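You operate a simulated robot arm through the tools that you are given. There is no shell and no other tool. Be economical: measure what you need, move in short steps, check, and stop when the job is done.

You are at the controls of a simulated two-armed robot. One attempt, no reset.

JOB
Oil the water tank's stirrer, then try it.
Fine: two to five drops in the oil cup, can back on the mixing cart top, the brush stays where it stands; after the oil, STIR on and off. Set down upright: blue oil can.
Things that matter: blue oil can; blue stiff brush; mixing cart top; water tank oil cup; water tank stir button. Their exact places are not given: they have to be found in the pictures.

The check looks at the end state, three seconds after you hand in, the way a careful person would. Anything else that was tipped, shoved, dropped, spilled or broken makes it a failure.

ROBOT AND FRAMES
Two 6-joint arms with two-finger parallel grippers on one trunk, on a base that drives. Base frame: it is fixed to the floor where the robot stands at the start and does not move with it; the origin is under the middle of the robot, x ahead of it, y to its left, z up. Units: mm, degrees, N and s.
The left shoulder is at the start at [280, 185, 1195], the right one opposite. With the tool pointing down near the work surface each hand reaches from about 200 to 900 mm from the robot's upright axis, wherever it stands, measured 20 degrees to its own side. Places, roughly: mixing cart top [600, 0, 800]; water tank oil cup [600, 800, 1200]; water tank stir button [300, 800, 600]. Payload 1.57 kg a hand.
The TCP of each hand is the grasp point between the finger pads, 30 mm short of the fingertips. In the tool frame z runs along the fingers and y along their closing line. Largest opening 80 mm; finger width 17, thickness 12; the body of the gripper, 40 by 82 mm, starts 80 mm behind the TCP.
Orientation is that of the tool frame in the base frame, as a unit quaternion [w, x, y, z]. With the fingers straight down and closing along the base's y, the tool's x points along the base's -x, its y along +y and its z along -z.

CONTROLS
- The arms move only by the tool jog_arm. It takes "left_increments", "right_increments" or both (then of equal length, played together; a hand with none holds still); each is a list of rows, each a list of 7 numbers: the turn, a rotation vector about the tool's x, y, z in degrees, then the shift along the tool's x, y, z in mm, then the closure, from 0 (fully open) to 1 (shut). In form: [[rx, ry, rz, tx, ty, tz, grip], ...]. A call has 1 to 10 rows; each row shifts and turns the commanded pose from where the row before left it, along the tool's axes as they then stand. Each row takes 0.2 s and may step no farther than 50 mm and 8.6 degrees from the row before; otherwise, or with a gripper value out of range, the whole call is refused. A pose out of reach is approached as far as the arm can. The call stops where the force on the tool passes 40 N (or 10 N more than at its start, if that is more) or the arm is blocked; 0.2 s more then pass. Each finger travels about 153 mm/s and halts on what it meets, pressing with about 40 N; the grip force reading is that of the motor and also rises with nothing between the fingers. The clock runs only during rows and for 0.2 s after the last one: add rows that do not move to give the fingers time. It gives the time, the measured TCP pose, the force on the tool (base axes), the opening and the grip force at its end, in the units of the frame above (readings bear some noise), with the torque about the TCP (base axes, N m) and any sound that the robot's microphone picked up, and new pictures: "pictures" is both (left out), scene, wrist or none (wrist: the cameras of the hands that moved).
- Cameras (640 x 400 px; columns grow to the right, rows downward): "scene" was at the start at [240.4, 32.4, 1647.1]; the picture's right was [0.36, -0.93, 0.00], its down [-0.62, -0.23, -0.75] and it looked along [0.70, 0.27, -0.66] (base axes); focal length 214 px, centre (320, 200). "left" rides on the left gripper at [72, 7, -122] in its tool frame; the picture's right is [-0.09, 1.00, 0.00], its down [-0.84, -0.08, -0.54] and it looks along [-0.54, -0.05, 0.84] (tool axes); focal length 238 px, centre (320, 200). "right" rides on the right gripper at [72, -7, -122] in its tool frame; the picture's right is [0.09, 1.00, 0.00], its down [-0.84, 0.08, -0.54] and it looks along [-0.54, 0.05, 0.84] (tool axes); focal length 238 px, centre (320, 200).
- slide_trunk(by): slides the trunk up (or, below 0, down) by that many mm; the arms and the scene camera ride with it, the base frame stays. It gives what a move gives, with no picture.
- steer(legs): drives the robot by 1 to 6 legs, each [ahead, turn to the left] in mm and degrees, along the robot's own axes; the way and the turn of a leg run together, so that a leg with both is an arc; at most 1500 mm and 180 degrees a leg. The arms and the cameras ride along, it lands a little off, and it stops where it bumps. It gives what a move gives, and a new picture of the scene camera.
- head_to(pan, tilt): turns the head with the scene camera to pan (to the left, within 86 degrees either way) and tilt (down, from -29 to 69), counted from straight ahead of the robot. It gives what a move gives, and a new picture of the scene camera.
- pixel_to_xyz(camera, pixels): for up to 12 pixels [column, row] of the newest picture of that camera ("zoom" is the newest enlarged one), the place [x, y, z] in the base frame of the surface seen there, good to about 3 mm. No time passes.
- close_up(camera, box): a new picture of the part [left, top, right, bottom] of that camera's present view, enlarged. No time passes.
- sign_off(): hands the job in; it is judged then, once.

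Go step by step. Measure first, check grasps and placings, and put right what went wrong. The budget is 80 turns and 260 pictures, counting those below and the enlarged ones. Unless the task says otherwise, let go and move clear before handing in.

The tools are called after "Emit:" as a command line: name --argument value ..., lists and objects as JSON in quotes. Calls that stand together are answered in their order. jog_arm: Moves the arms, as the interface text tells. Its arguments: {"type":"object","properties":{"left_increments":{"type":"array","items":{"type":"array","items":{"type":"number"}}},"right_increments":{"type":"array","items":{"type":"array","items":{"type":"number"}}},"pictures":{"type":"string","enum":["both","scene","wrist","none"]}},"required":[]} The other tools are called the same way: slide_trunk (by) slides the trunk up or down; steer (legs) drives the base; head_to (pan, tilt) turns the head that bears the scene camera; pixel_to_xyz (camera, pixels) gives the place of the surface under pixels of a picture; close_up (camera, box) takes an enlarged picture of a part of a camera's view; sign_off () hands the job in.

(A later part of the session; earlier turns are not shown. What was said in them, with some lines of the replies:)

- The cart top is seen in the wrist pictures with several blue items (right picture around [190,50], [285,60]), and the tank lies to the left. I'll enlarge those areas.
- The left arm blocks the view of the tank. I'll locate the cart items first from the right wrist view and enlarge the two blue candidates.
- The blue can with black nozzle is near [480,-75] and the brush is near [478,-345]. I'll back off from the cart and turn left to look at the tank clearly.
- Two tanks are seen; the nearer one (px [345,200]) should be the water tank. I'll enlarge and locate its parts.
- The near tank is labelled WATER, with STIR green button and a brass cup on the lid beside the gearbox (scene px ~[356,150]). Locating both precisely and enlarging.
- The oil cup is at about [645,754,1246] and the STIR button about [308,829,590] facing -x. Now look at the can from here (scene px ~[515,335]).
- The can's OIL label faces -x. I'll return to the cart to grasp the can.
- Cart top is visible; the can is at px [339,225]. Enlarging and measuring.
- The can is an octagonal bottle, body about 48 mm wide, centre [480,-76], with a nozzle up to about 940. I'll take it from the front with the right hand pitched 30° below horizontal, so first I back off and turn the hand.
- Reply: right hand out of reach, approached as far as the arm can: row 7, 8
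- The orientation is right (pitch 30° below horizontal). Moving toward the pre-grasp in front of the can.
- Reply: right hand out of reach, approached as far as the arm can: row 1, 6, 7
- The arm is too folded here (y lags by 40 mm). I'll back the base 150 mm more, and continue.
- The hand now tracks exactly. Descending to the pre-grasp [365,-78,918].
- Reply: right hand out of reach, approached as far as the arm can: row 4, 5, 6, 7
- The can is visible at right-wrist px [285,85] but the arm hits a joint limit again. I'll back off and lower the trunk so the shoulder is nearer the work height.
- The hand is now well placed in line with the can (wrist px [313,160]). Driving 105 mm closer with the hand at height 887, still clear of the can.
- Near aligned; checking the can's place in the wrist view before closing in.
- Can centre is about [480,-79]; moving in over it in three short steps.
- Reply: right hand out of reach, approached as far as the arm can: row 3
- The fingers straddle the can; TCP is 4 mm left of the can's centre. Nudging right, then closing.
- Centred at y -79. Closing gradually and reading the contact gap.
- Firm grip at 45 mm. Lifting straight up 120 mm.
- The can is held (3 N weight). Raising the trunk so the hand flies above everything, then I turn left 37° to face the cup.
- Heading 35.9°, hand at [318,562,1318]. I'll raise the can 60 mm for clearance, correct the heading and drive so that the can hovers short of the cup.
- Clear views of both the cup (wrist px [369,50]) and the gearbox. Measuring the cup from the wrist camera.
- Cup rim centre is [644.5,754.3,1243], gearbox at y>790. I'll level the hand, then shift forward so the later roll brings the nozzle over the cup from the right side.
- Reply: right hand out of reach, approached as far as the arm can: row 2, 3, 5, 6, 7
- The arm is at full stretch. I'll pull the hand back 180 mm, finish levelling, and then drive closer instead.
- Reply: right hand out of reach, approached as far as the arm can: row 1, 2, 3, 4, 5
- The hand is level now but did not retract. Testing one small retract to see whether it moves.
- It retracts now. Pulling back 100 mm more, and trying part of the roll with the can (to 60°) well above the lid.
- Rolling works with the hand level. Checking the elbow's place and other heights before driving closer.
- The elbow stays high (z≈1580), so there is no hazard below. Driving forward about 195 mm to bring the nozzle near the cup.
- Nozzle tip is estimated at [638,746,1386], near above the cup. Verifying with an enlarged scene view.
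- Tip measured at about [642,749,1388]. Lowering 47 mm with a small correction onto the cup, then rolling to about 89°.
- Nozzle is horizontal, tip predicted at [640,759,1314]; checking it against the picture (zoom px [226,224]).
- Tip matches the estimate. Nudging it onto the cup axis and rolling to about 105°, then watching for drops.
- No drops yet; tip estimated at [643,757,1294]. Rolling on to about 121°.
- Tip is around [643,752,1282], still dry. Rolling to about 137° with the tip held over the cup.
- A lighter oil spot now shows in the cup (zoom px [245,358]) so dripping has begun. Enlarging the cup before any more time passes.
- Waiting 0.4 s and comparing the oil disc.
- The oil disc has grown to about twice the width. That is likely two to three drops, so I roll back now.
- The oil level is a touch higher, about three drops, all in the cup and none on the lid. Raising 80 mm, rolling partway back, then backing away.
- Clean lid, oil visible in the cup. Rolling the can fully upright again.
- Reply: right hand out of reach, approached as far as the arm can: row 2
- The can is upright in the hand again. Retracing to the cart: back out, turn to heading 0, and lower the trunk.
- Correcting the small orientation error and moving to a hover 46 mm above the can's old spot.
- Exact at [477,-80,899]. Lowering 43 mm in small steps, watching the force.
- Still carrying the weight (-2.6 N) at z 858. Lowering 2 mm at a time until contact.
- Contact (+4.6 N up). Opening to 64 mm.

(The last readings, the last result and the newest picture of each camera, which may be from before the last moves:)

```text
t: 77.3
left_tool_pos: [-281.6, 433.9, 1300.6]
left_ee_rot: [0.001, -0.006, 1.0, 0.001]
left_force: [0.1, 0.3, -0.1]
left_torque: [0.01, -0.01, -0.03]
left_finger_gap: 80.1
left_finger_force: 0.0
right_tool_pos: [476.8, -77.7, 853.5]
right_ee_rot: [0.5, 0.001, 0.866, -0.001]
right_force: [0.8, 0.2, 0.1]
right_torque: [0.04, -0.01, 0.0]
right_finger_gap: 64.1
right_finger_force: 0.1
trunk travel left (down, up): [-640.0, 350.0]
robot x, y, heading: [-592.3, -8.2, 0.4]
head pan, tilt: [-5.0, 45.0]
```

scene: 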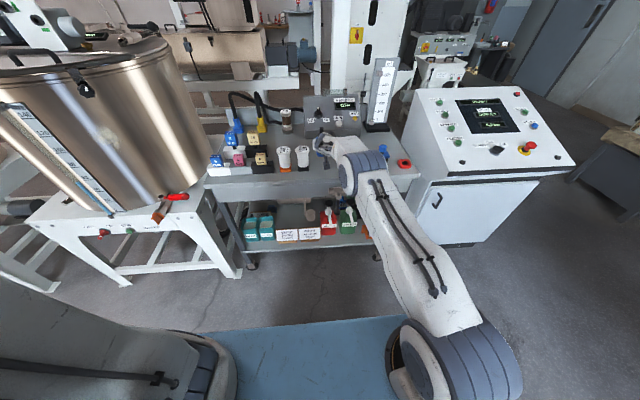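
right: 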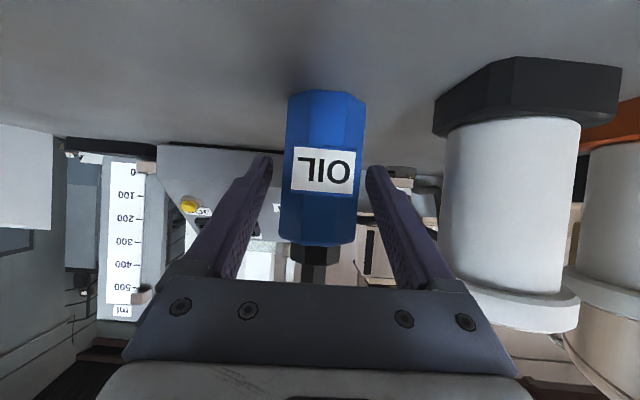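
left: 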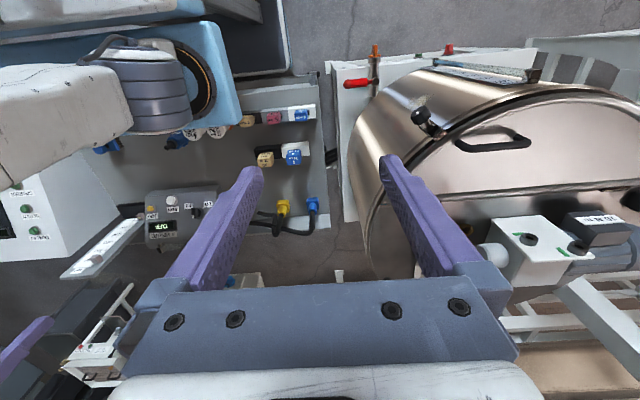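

The can stands free. Backing the hand straight out along the fingers.

Emit:
jog_arm --right_increments '[[0, 0, 0, 0, 0, -30, 0.2], [0, 0, 0, 0, 0, -40, 0.2], [0, 0, 0, 0, 0, -40, 0.2], [0, 0, 0, 0, 0, -40, 0.2], [0, 0, 0, 0, 0, 0, 0.2]]' --pictures "both"

```text
t: 78.5
left_tool_pos: [-282.2, 433.7, 1302.4]
left_ee_rot: [0.001, -0.006, 1.0, 0.001]
left_force: [-0.1, 0.8, 0.0]
left_torque: [0.0, -0.03, 0.0]
left_finger_gap: 80.1
left_finger_force: 0.0
right_tool_pos: [347.4, -78.6, 933.2]
right_ee_rot: [0.5, 0.001, 0.866, -0.001]
right_force: [-0.1, -0.9, 1.4]
right_torque: [0.0, 0.0, 0.0]
right_finger_gap: 64.2
right_finger_force: 0.0
trunk travel left (down, up): [-640.0, 350.0]
robot x, y, heading: [-594.0, -7.4, 0.8]
head pan, tilt: [-5.0, 45.0]
```

scene: 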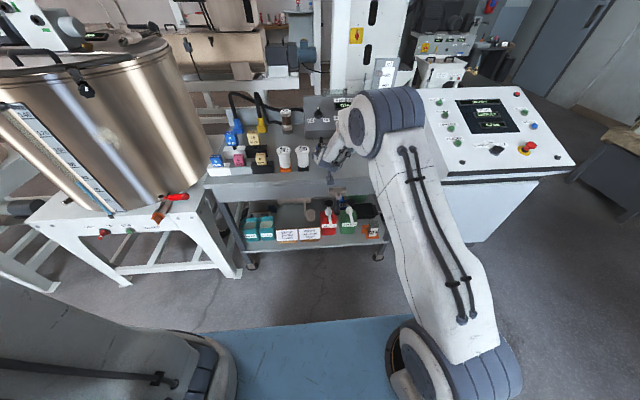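
right: 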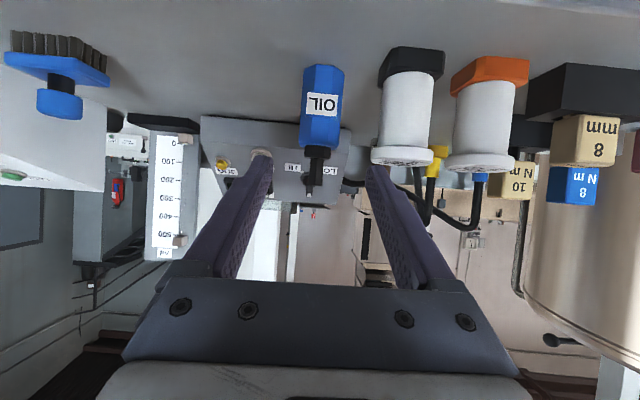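

The can stands upright in its old place, brush untouched. Now driving round to the front of the tank for the STIR button.

Emit:
steer --legs '[[-270, -0.8], [0, 90], [900, 0], [0, -90]]'

Emit:
head_to --pan 0 --tilt 45

```text
t: 92.5
left_tool_pos: [-550.4, 1333.2, 1301.7]
left_ee_rot: [0.0, 0.009, 1.0, 0.001]
left_force: [-0.5, 0.5, 0.1]
left_torque: [0.0, 0.02, 0.02]
left_finger_gap: 80.1
left_finger_force: 0.1
right_tool_pos: [62.3, 802.8, 932.0]
right_ee_rot: [0.5, 0.013, 0.866, -0.008]
right_force: [-0.2, 0.1, -0.7]
right_torque: [0.01, -0.05, 0.02]
right_finger_gap: 63.9
right_finger_force: 0.0
trunk travel left (down, up): [-640.0, 350.0]
robot x, y, heading: [-877.9, 902.8, -0.8]
head pan, tilt: [-5.0, 45.0]
```

scene: 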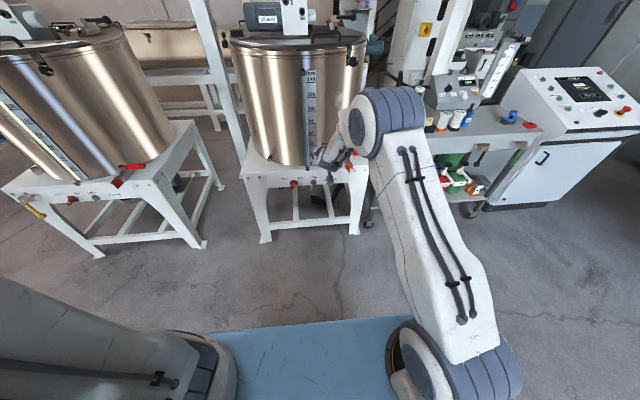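

```text
t: 93.2
left_tool_pos: [-551.5, 1333.7, 1302.5]
left_ee_rot: [0.0, 0.009, 1.0, 0.0]
left_force: [-0.5, 0.2, -0.7]
left_torque: [0.02, 0.02, -0.02]
left_finger_gap: 80.2
left_finger_force: 0.1
right_tool_pos: [61.1, 802.7, 932.0]
right_ee_rot: [0.5, 0.013, 0.866, -0.008]
right_force: [0.3, 0.4, 0.6]
right_torque: [0.0, 0.02, 0.01]
right_finger_gap: 64.0
right_finger_force: 0.1
trunk travel left (down, up): [-640.0, 350.0]
robot x, y, heading: [-878.4, 900.9, -1.0]
head pan, tilt: [0.0, 45.0]
```

scene: 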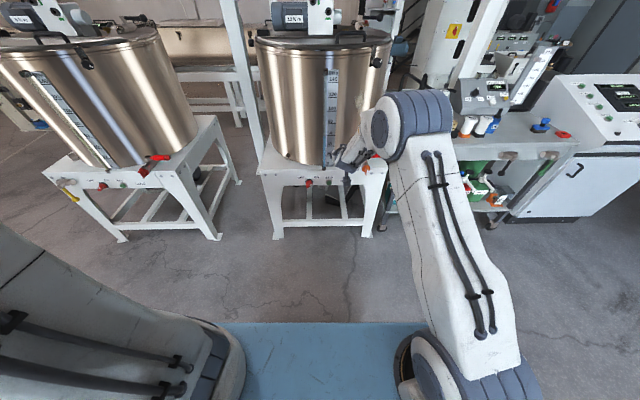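

The hand is in front of the tank. Lowering the trunk 400 and enlarging the view of the panel.

Emit:
slide_trunk --by -390

Emit:
close_up --camera "right" --box '[0, 0, 640, 400]'

Emit:
close_up --camera "scene" --box '[220, 60, 460, 210]'

```text
t: 97.0
left_tool_pos: [-550.7, 1335.1, 910.9]
left_ee_rot: [0.0, 0.009, 1.0, 0.001]
left_force: [-0.3, 0.1, 0.3]
left_torque: [0.0, -0.01, -0.02]
left_finger_gap: 80.2
left_finger_force: 0.3
right_tool_pos: [61.1, 802.5, 542.2]
right_ee_rot: [0.5, 0.013, 0.866, -0.008]
right_force: [0.3, 0.2, 0.9]
right_torque: [0.0, -0.02, 0.0]
right_finger_gap: 63.8
right_finger_force: 0.0
trunk travel left (down, up): [-250.0, 740.0]
robot x, y, heading: [-876.5, 899.1, -1.1]
head pan, tilt: [0.0, 45.0]
```

```text
1.00 times, centred on (320, 200) of right (not enlarged: the box is as wide or as high as the picture)
```

zoom: 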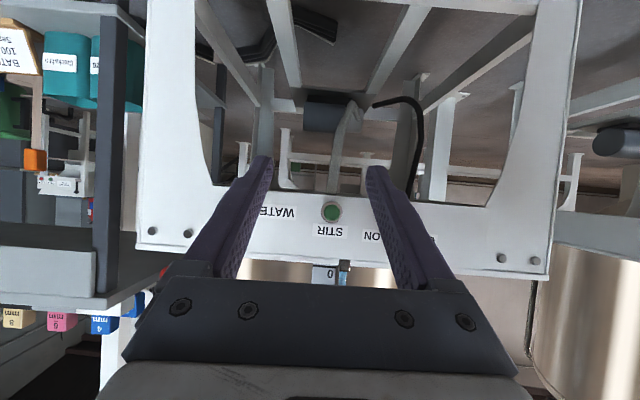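

```text
2.67 times, centred on (340, 135) of scene
```

zoom: 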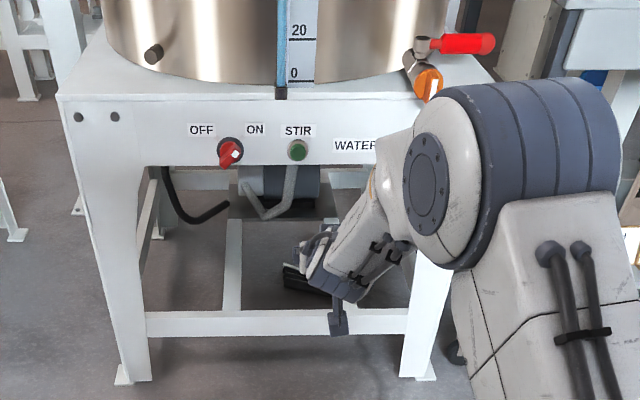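

STIR button is in clear sight (zoom px [298,150]) and the red switch's mark leans to ON. Locating the button.

Emit:
pixel_to_xyz --camera "zoom" --pixels '[[298, 150], [294, 150], [298, 146], [303, 152], [320, 150], [270, 150], [230, 152], [298, 130], [282, 92]]'

Emit:
close_up --camera "scene" --box '[285, 100, 349, 140]'

```text
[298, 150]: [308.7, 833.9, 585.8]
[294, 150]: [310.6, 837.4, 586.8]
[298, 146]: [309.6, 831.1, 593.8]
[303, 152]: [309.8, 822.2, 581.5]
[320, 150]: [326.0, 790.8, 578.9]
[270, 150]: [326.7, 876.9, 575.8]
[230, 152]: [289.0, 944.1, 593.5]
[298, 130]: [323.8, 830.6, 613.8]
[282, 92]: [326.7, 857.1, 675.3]
```

```text
10.00 times, centred on (317, 120) of scene
```

zoom: 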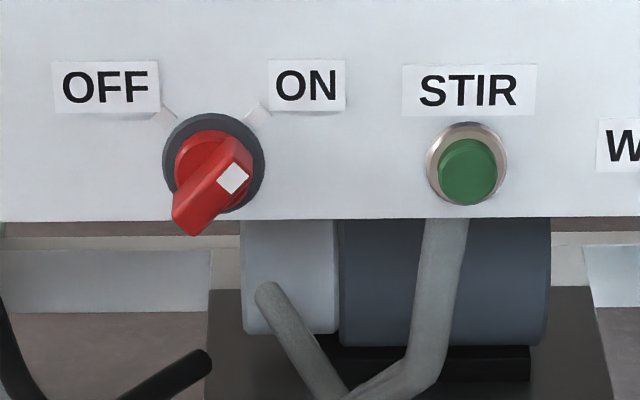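

Panel is at x≈326 and the button cap at [309,831,587]. Levelling the hand, closing the fingers and aligning in y and z.

Emit:
jog_arm --right_increments '[[-1.5, -7.5, 0, 0, 0, 0, 1], [0, -7.5, 0, 0, 0, 0, 1], [0, -7.5, 0, 0, 0, 0, 1], [0, -7.5, 0, 0, 0, 0, 1], [0, 0, 0, -22, 14, 0, 1], [0, 0, 0, -22, 14, 0, 1], [0, 0, 0, 0, 0, 0, 1]]' --pictures "scene"

```text
t: 98.5
left_tool_pos: [-550.7, 1333.3, 912.2]
left_ee_rot: [0.0, 0.009, 1.0, 0.001]
left_force: [0.3, -0.4, -0.1]
left_torque: [-0.02, 0.0, 0.04]
left_finger_gap: 79.9
left_finger_force: 0.2
right_tool_pos: [72.3, 844.9, 591.6]
right_ee_rot: [0.707, 0.007, 0.707, 0.0]
right_force: [-0.5, -0.2, 0.0]
right_torque: [-0.01, 0.02, 0.03]
right_finger_gap: 0.3
right_finger_force: 20.9
right hand out of reach, approached as far as the arm can: row 3, 4
trunk travel left (down, up): [-250.0, 740.0]
robot x, y, heading: [-879.5, 901.7, -1.3]
head pan, tilt: [0.0, 45.0]
```

scene: 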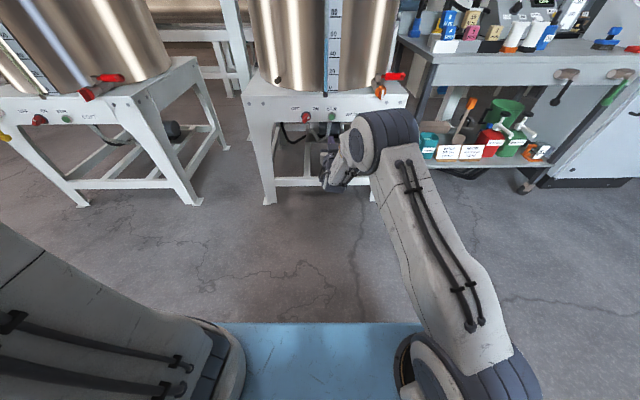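

Hand is level and points at +x. Driving ahead 150 mm.

Emit:
steer --legs '[[150, 0]]'

Emit:
close_up --camera "right" --box '[160, 0, 480, 200]'

```text
t: 99.9
left_tool_pos: [-397.7, 1330.2, 911.4]
left_ee_rot: [0.001, 0.01, 1.0, 0.001]
left_force: [-0.1, -0.3, 0.5]
left_torque: [0.01, 0.01, 0.02]
left_finger_gap: 79.9
left_finger_force: 0.1
right_tool_pos: [225.1, 841.8, 590.9]
right_ee_rot: [0.707, 0.007, 0.707, 0.002]
right_force: [-0.1, -0.2, 0.9]
right_torque: [-0.01, -0.02, 0.0]
right_finger_gap: 0.1
right_finger_force: 21.8
trunk travel left (down, up): [-250.0, 740.0]
robot x, y, heading: [-727.6, 897.8, -0.9]
head pan, tilt: [0.0, 45.0]
```

scene: 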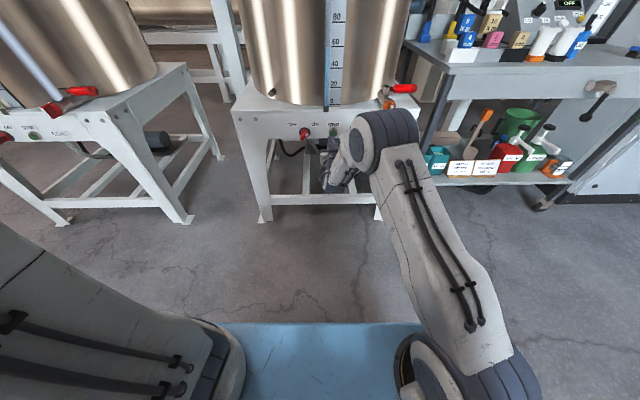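

```text
2.00 times, centred on (320, 100) of right
```

zoom: 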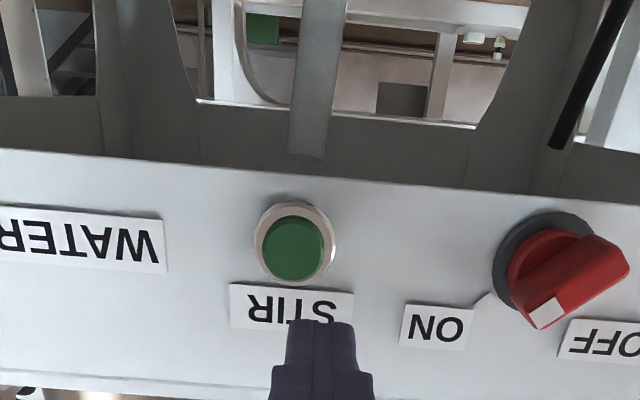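

Emit:
pixel_to_xyz --camera "zoom" --pixels '[[292, 248], [272, 248], [313, 248], [292, 230], [292, 268], [320, 340], [200, 190], [340, 255]]'

```text
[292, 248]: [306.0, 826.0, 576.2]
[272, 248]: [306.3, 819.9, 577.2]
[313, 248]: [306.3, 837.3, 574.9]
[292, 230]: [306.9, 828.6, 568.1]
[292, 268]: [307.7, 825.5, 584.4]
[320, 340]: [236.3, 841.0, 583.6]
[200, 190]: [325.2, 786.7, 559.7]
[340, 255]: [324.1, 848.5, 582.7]
```

Button centre about [306.5,828.5,577]. Aligning the closed fingertips (tip now at x≈255) and advancing to 10 mm short.

Emit:
jog_arm --right_increments '[[0, 0, 0, 14, -13.5, 0, 1], [0, 0, 0, 0, 0, 20, 1], [0, 0, 0, 0, 0, 20, 1], [0, 0, 0, 0, 0, 0, 1]]' --pictures "wrist"

Emit:
close_up --camera "right" --box '[240, 80, 400, 180]'

```text
t: 100.9
left_tool_pos: [-397.7, 1331.1, 911.0]
left_ee_rot: [0.0, 0.01, 1.0, 0.001]
left_force: [0.3, -0.5, 0.5]
left_torque: [0.0, 0.0, -0.02]
left_finger_gap: 80.2
left_finger_force: 0.0
right_tool_pos: [263.8, 827.1, 576.8]
right_ee_rot: [0.707, 0.007, 0.707, 0.0]
right_force: [-0.6, -0.1, -1.0]
right_torque: [0.0, 0.0, 0.0]
right_finger_gap: 0.0
right_finger_force: 21.6
trunk travel left (down, up): [-250.0, 740.0]
robot x, y, heading: [-726.4, 903.8, -1.0]
head pan, tilt: [0.0, 45.0]
```

right: 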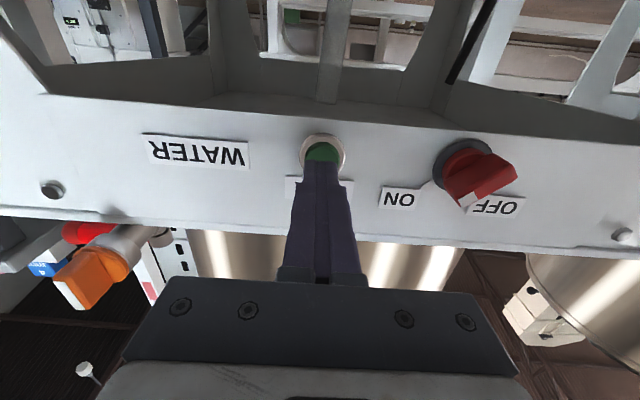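

```text
4.00 times, centred on (320, 130) of right
```

zoom: 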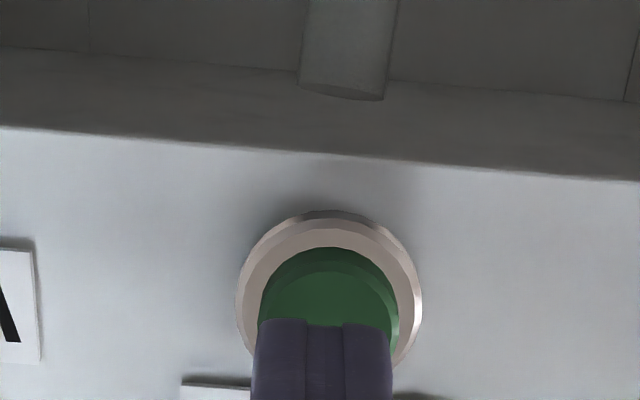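

Aligned, about 12 mm short. Pressing in small steps.

Emit:
jog_arm --right_increments '[[0, 0, 0, 0, 0, 10, 1], [0, 0, 0, 0, 0, 3, 1], [0, 0, 0, 0, 0, 3, 1]]' --pictures "none"

Emit:
close_up --camera "right" --box '[240, 80, 400, 180]'

```text
t: 101.7
left_tool_pos: [-397.7, 1331.3, 911.0]
left_ee_rot: [0.0, 0.01, 1.0, 0.001]
left_force: [-0.1, 0.0, -0.1]
left_torque: [0.02, -0.02, 0.05]
left_finger_gap: 79.9
left_finger_force: 0.1
right_tool_pos: [279.0, 827.4, 577.0]
right_ee_rot: [0.707, 0.006, 0.708, 0.001]
right_force: [-1.9, -0.1, -1.1]
right_torque: [-0.01, 0.03, 0.01]
right_finger_gap: 0.0
right_finger_force: 21.4
trunk travel left (down, up): [-250.0, 740.0]
robot x, y, heading: [-727.7, 901.0, -1.1]
head pan, tilt: [0.0, 45.0]
```

```text
4.00 times, centred on (320, 130) of right
```

zoom: 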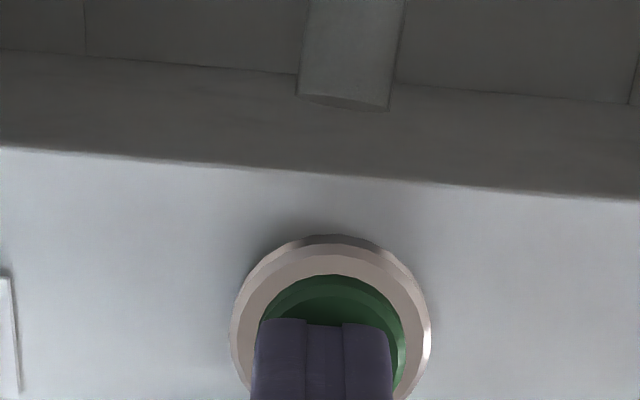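

Light contact (-1.9 N). Pressing further.

Emit:
jog_arm --right_increments '[[0, 0, 0, 0, 0, 2, 1], [0, 0, 0, 0, 0, 2, 1]]' --pictures "none"

```text
t: 102.3
left_tool_pos: [-398.1, 1330.7, 911.6]
left_ee_rot: [-0.001, 0.009, 1.0, 0.001]
left_force: [0.2, -0.5, 0.1]
left_torque: [0.03, 0.0, 0.0]
left_finger_gap: 79.8
left_finger_force: 0.0
right_tool_pos: [284.4, 826.1, 578.4]
right_ee_rot: [0.706, 0.007, 0.708, 0.0]
right_force: [-16.9, -0.9, -1.5]
right_torque: [0.06, 0.04, -0.03]
right_finger_gap: 0.0
right_finger_force: 21.1
trunk travel left (down, up): [-250.0, 740.0]
robot x, y, heading: [-727.1, 898.1, -0.9]
head pan, tilt: [0.0, 45.0]
heard: click
```

A click was heard at 17 N. Withdrawing 20 mm and listening/looking whether the stirrer runs.

Emit:
jog_arm --right_increments '[[0, 0, 0, 0, 0, -10, 1], [0, 0, 0, 0, 0, -10, 1], [0, 0, 0, 0, 0, 0, 1], [0, 0, 0, 0, 0, 0, 1], [0, 0, 0, 0, 0, 0, 1]]' --pictures "both"

Emit:
close_up --camera "right" --box '[240, 80, 400, 180]'

```text
t: 103.5
left_tool_pos: [-398.3, 1329.9, 911.4]
left_ee_rot: [0.0, 0.01, 1.0, 0.0]
left_force: [-0.2, 0.2, 0.1]
left_torque: [0.05, -0.01, 0.01]
left_finger_gap: 80.2
left_finger_force: 0.0
right_tool_pos: [265.3, 826.9, 578.0]
right_ee_rot: [0.707, 0.006, 0.707, 0.002]
right_force: [0.5, 0.1, -0.2]
right_torque: [0.02, 0.02, 0.0]
right_finger_gap: 0.0
right_finger_force: 21.1
trunk travel left (down, up): [-250.0, 740.0]
robot x, y, heading: [-725.3, 902.2, -0.9]
head pan, tilt: [0.0, 45.0]
```

scene: 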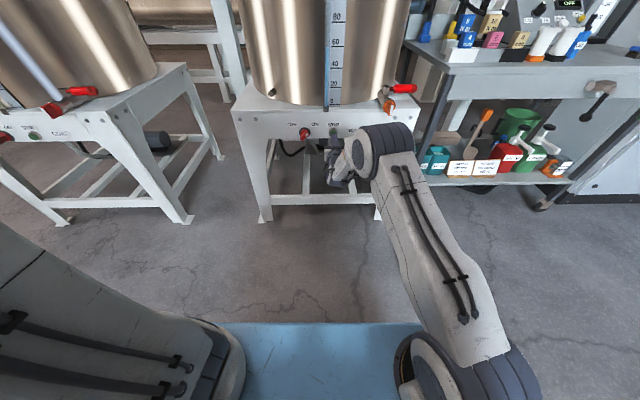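
right: 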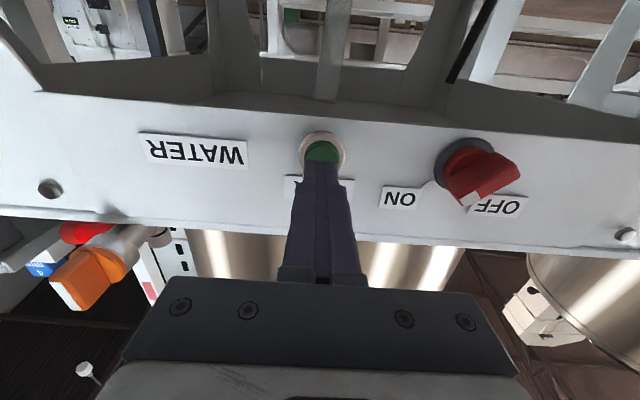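

```text
4.00 times, centred on (320, 130) of right
```

zoom: 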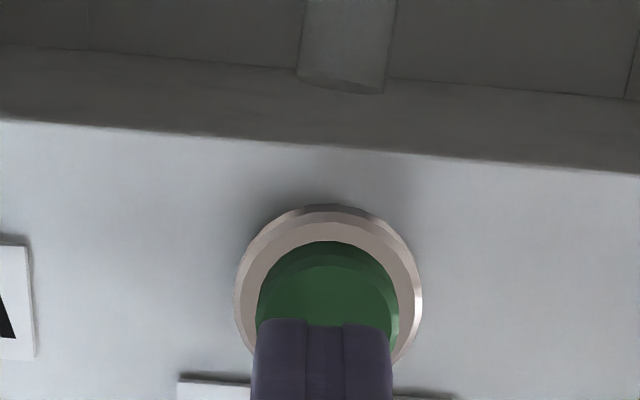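

Button back out. Tilting the head up to check for signs of the stirrer running on the lid.

Emit:
head_to --pan -5 --tilt 15

Emit:
close_up --camera "scene" --box '[220, 80, 460, 230]'

```text
t: 104.5
left_tool_pos: [-398.7, 1332.0, 911.2]
left_ee_rot: [0.0, 0.01, 1.0, 0.001]
left_force: [0.9, 0.3, -0.1]
left_torque: [-0.01, 0.0, -0.02]
left_finger_gap: 79.9
left_finger_force: 0.1
right_tool_pos: [266.4, 827.3, 578.4]
right_ee_rot: [0.707, 0.007, 0.707, 0.002]
right_force: [-0.1, 0.6, -0.4]
right_torque: [0.0, 0.02, 0.0]
right_finger_gap: 0.0
right_finger_force: 21.6
trunk travel left (down, up): [-250.0, 740.0]
robot x, y, heading: [-723.8, 900.5, -0.9]
head pan, tilt: [-5.0, 15.0]
```

scene: 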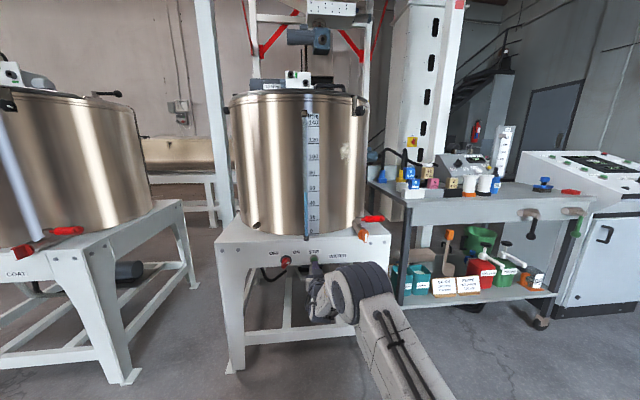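

```text
2.67 times, centred on (340, 155) of scene
```

zoom: 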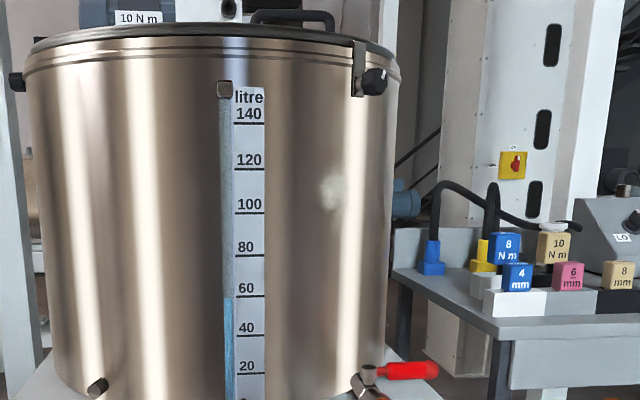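

Not conclusive; enlarging the gearbox and button areas.

Emit:
close_up --camera "scene" --box '[250, 55, 330, 105]'

Emit:
close_up --camera "scene" --box '[265, 235, 345, 285]'

Emit:
close_up --camera "left" --box '[0, 0, 640, 400]'

```text
8.00 times, centred on (290, 80) of scene
```

zoom: 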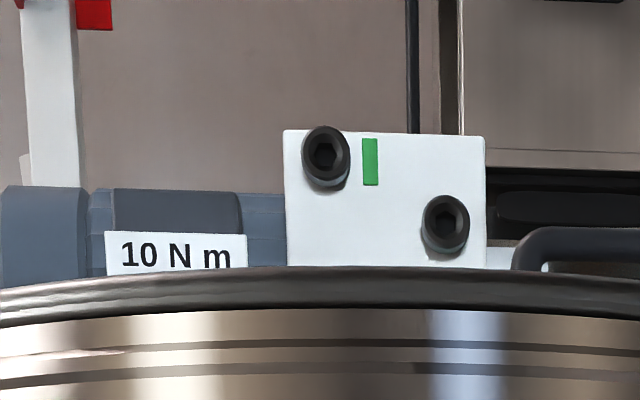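

```text
8.00 times, centred on (305, 260) of scene
```

zoom: 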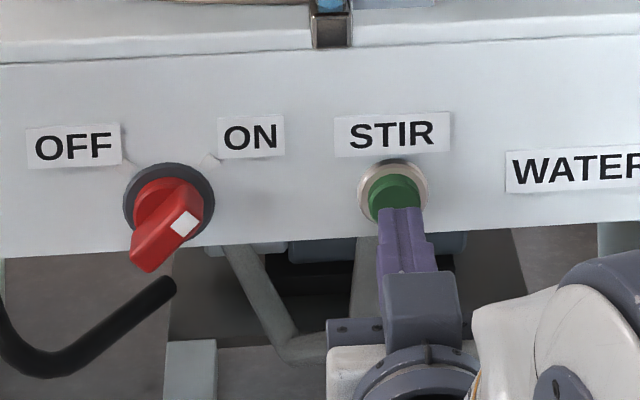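

```text
1.00 times, centred on (320, 200) of left (not enlarged: the box is as wide or as high as the picture)
```

zoom: 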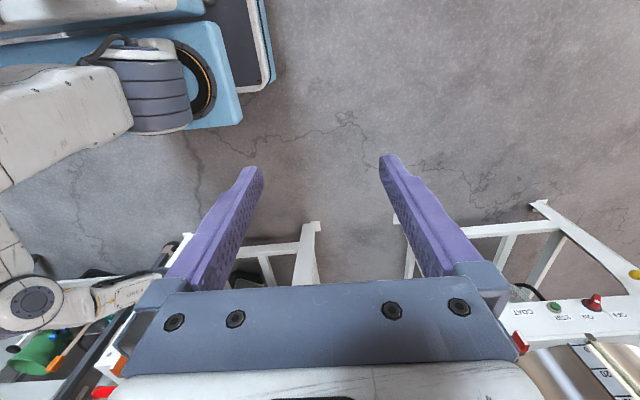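

No visible change other than the click; the press registered. Pressing a second time the same way for OFF.

Emit:
jog_arm --right_increments '[[0, 0, 0, 0, 0, 10, 1], [0, 0, 0, 0, 0, 4, 1], [0, 0, 0, 0, 0, 3, 1], [0, 0, 0, 0, 0, 2, 1]]' --pictures "none"

```text
t: 105.5
left_tool_pos: [-399.1, 1331.8, 911.2]
left_ee_rot: [0.0, 0.01, 1.0, 0.001]
left_force: [-1.3, 0.5, 1.1]
left_torque: [-0.03, 0.0, -0.01]
left_finger_gap: 80.2
left_finger_force: 0.0
right_tool_pos: [283.4, 828.7, 579.0]
right_ee_rot: [0.706, 0.007, 0.708, 0.001]
right_force: [-13.6, -1.6, -1.5]
right_torque: [0.05, 0.02, 0.0]
right_finger_gap: 0.0
right_finger_force: 21.1
trunk travel left (down, up): [-250.0, 740.0]
robot x, y, heading: [-726.5, 899.9, -1.2]
head pan, tilt: [-5.0, 15.0]
heard: click
```

Second click heard. Withdrawing well clear and comparing the same views.

Emit:
jog_arm --right_increments '[[0, 0, 0, 0, 0, -20, 1], [0, 0, 0, 0, 0, -45, 1], [0, 0, 0, 0, 0, -45, 1], [0, 0, 0, 0, 0, 0, 1]]' --pictures "none"

Emit:
close_up --camera "scene" --box '[250, 55, 330, 105]'

Emit:
close_up --camera "scene" --box '[265, 235, 345, 285]'

```text
t: 106.5
left_tool_pos: [-397.5, 1330.3, 911.8]
left_ee_rot: [0.001, 0.01, 1.0, 0.001]
left_force: [0.0, -0.4, -0.3]
left_torque: [0.0, -0.03, -0.01]
left_finger_gap: 80.0
left_finger_force: 0.0
right_tool_pos: [178.2, 834.7, 580.1]
right_ee_rot: [0.706, 0.006, 0.708, -0.006]
right_force: [-1.4, -0.3, -0.1]
right_torque: [-0.01, -0.03, 0.03]
right_finger_gap: 0.2
right_finger_force: 21.3
right hand out of reach, approached as far as the arm can: row 3
trunk travel left (down, up): [-250.0, 740.0]
robot x, y, heading: [-723.5, 899.6, -1.0]
head pan, tilt: [-5.0, 15.0]
```

```text
8.00 times, centred on (290, 80) of scene
```

zoom: 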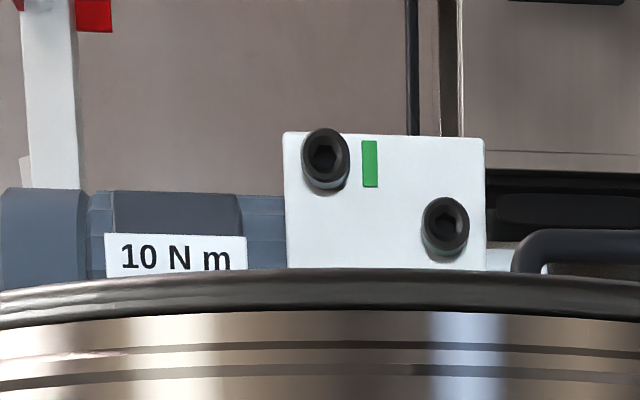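

```text
8.00 times, centred on (305, 260) of scene
```

zoom: 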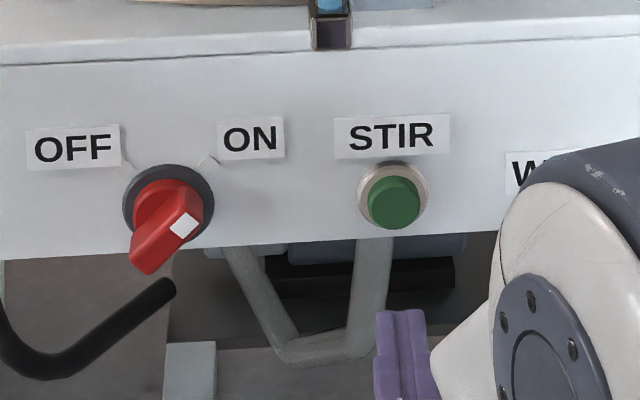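

Two clicks: on, then off. Backing the robot off a little and confirming the cart top once more.

Emit:
steer --legs '[[-100, 0]]'

Emit:
close_up --camera "scene" --box '[350, 130, 590, 280]'

```text
t: 107.6
left_tool_pos: [-499.7, 1331.3, 912.1]
left_ee_rot: [0.0, 0.011, 1.0, 0.001]
left_force: [0.0, 0.3, 0.6]
left_torque: [0.02, 0.01, 0.01]
left_finger_gap: 79.7
left_finger_force: 0.1
right_tool_pos: [76.0, 834.7, 579.7]
right_ee_rot: [0.707, 0.005, 0.707, -0.005]
right_force: [0.5, -0.5, 0.0]
right_torque: [0.04, 0.02, -0.03]
right_finger_gap: 0.1
right_finger_force: 21.2
trunk travel left (down, up): [-250.0, 740.0]
robot x, y, heading: [-825.9, 899.9, -0.8]
head pan, tilt: [-5.0, 15.0]
```

scene: 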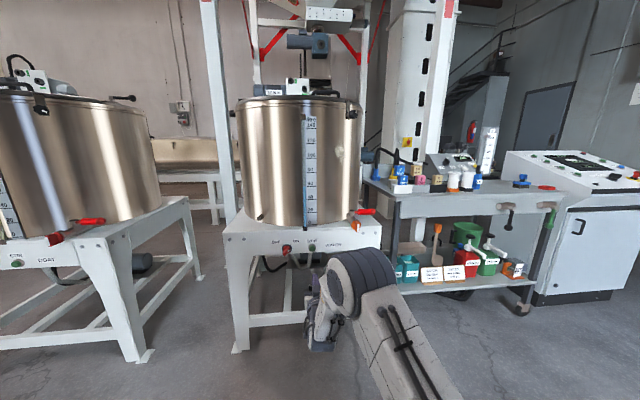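

```text
2.67 times, centred on (470, 205) of scene
```

zoom: 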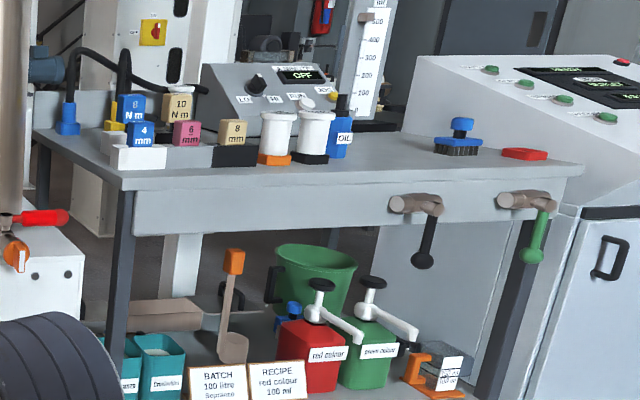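

The can stands upright on the cart top (zoom px [340,130]) and the brush is untouched (px [460,135]). Both hands are clear, so I'm handing in.

Emit:
sign_off

```text
The job is handed in.
```

I oiled the water tank's stirrer, put the can back and pressed STIR on and off, and I've handed the job in.

- **Oil:** about three drops went into the cup, judged from how the oil level rose in the pictures. None showed on the lid.
- **Can and brush:** the blue oil can is upright at its old spot on the cart top, and the brush was not touched.
- **STIR:** I pressed it twice, a few seconds apart, and heard a click each time. I could not see the stirrer turn or stop, so the clicks are the only evidence that it went on and off.
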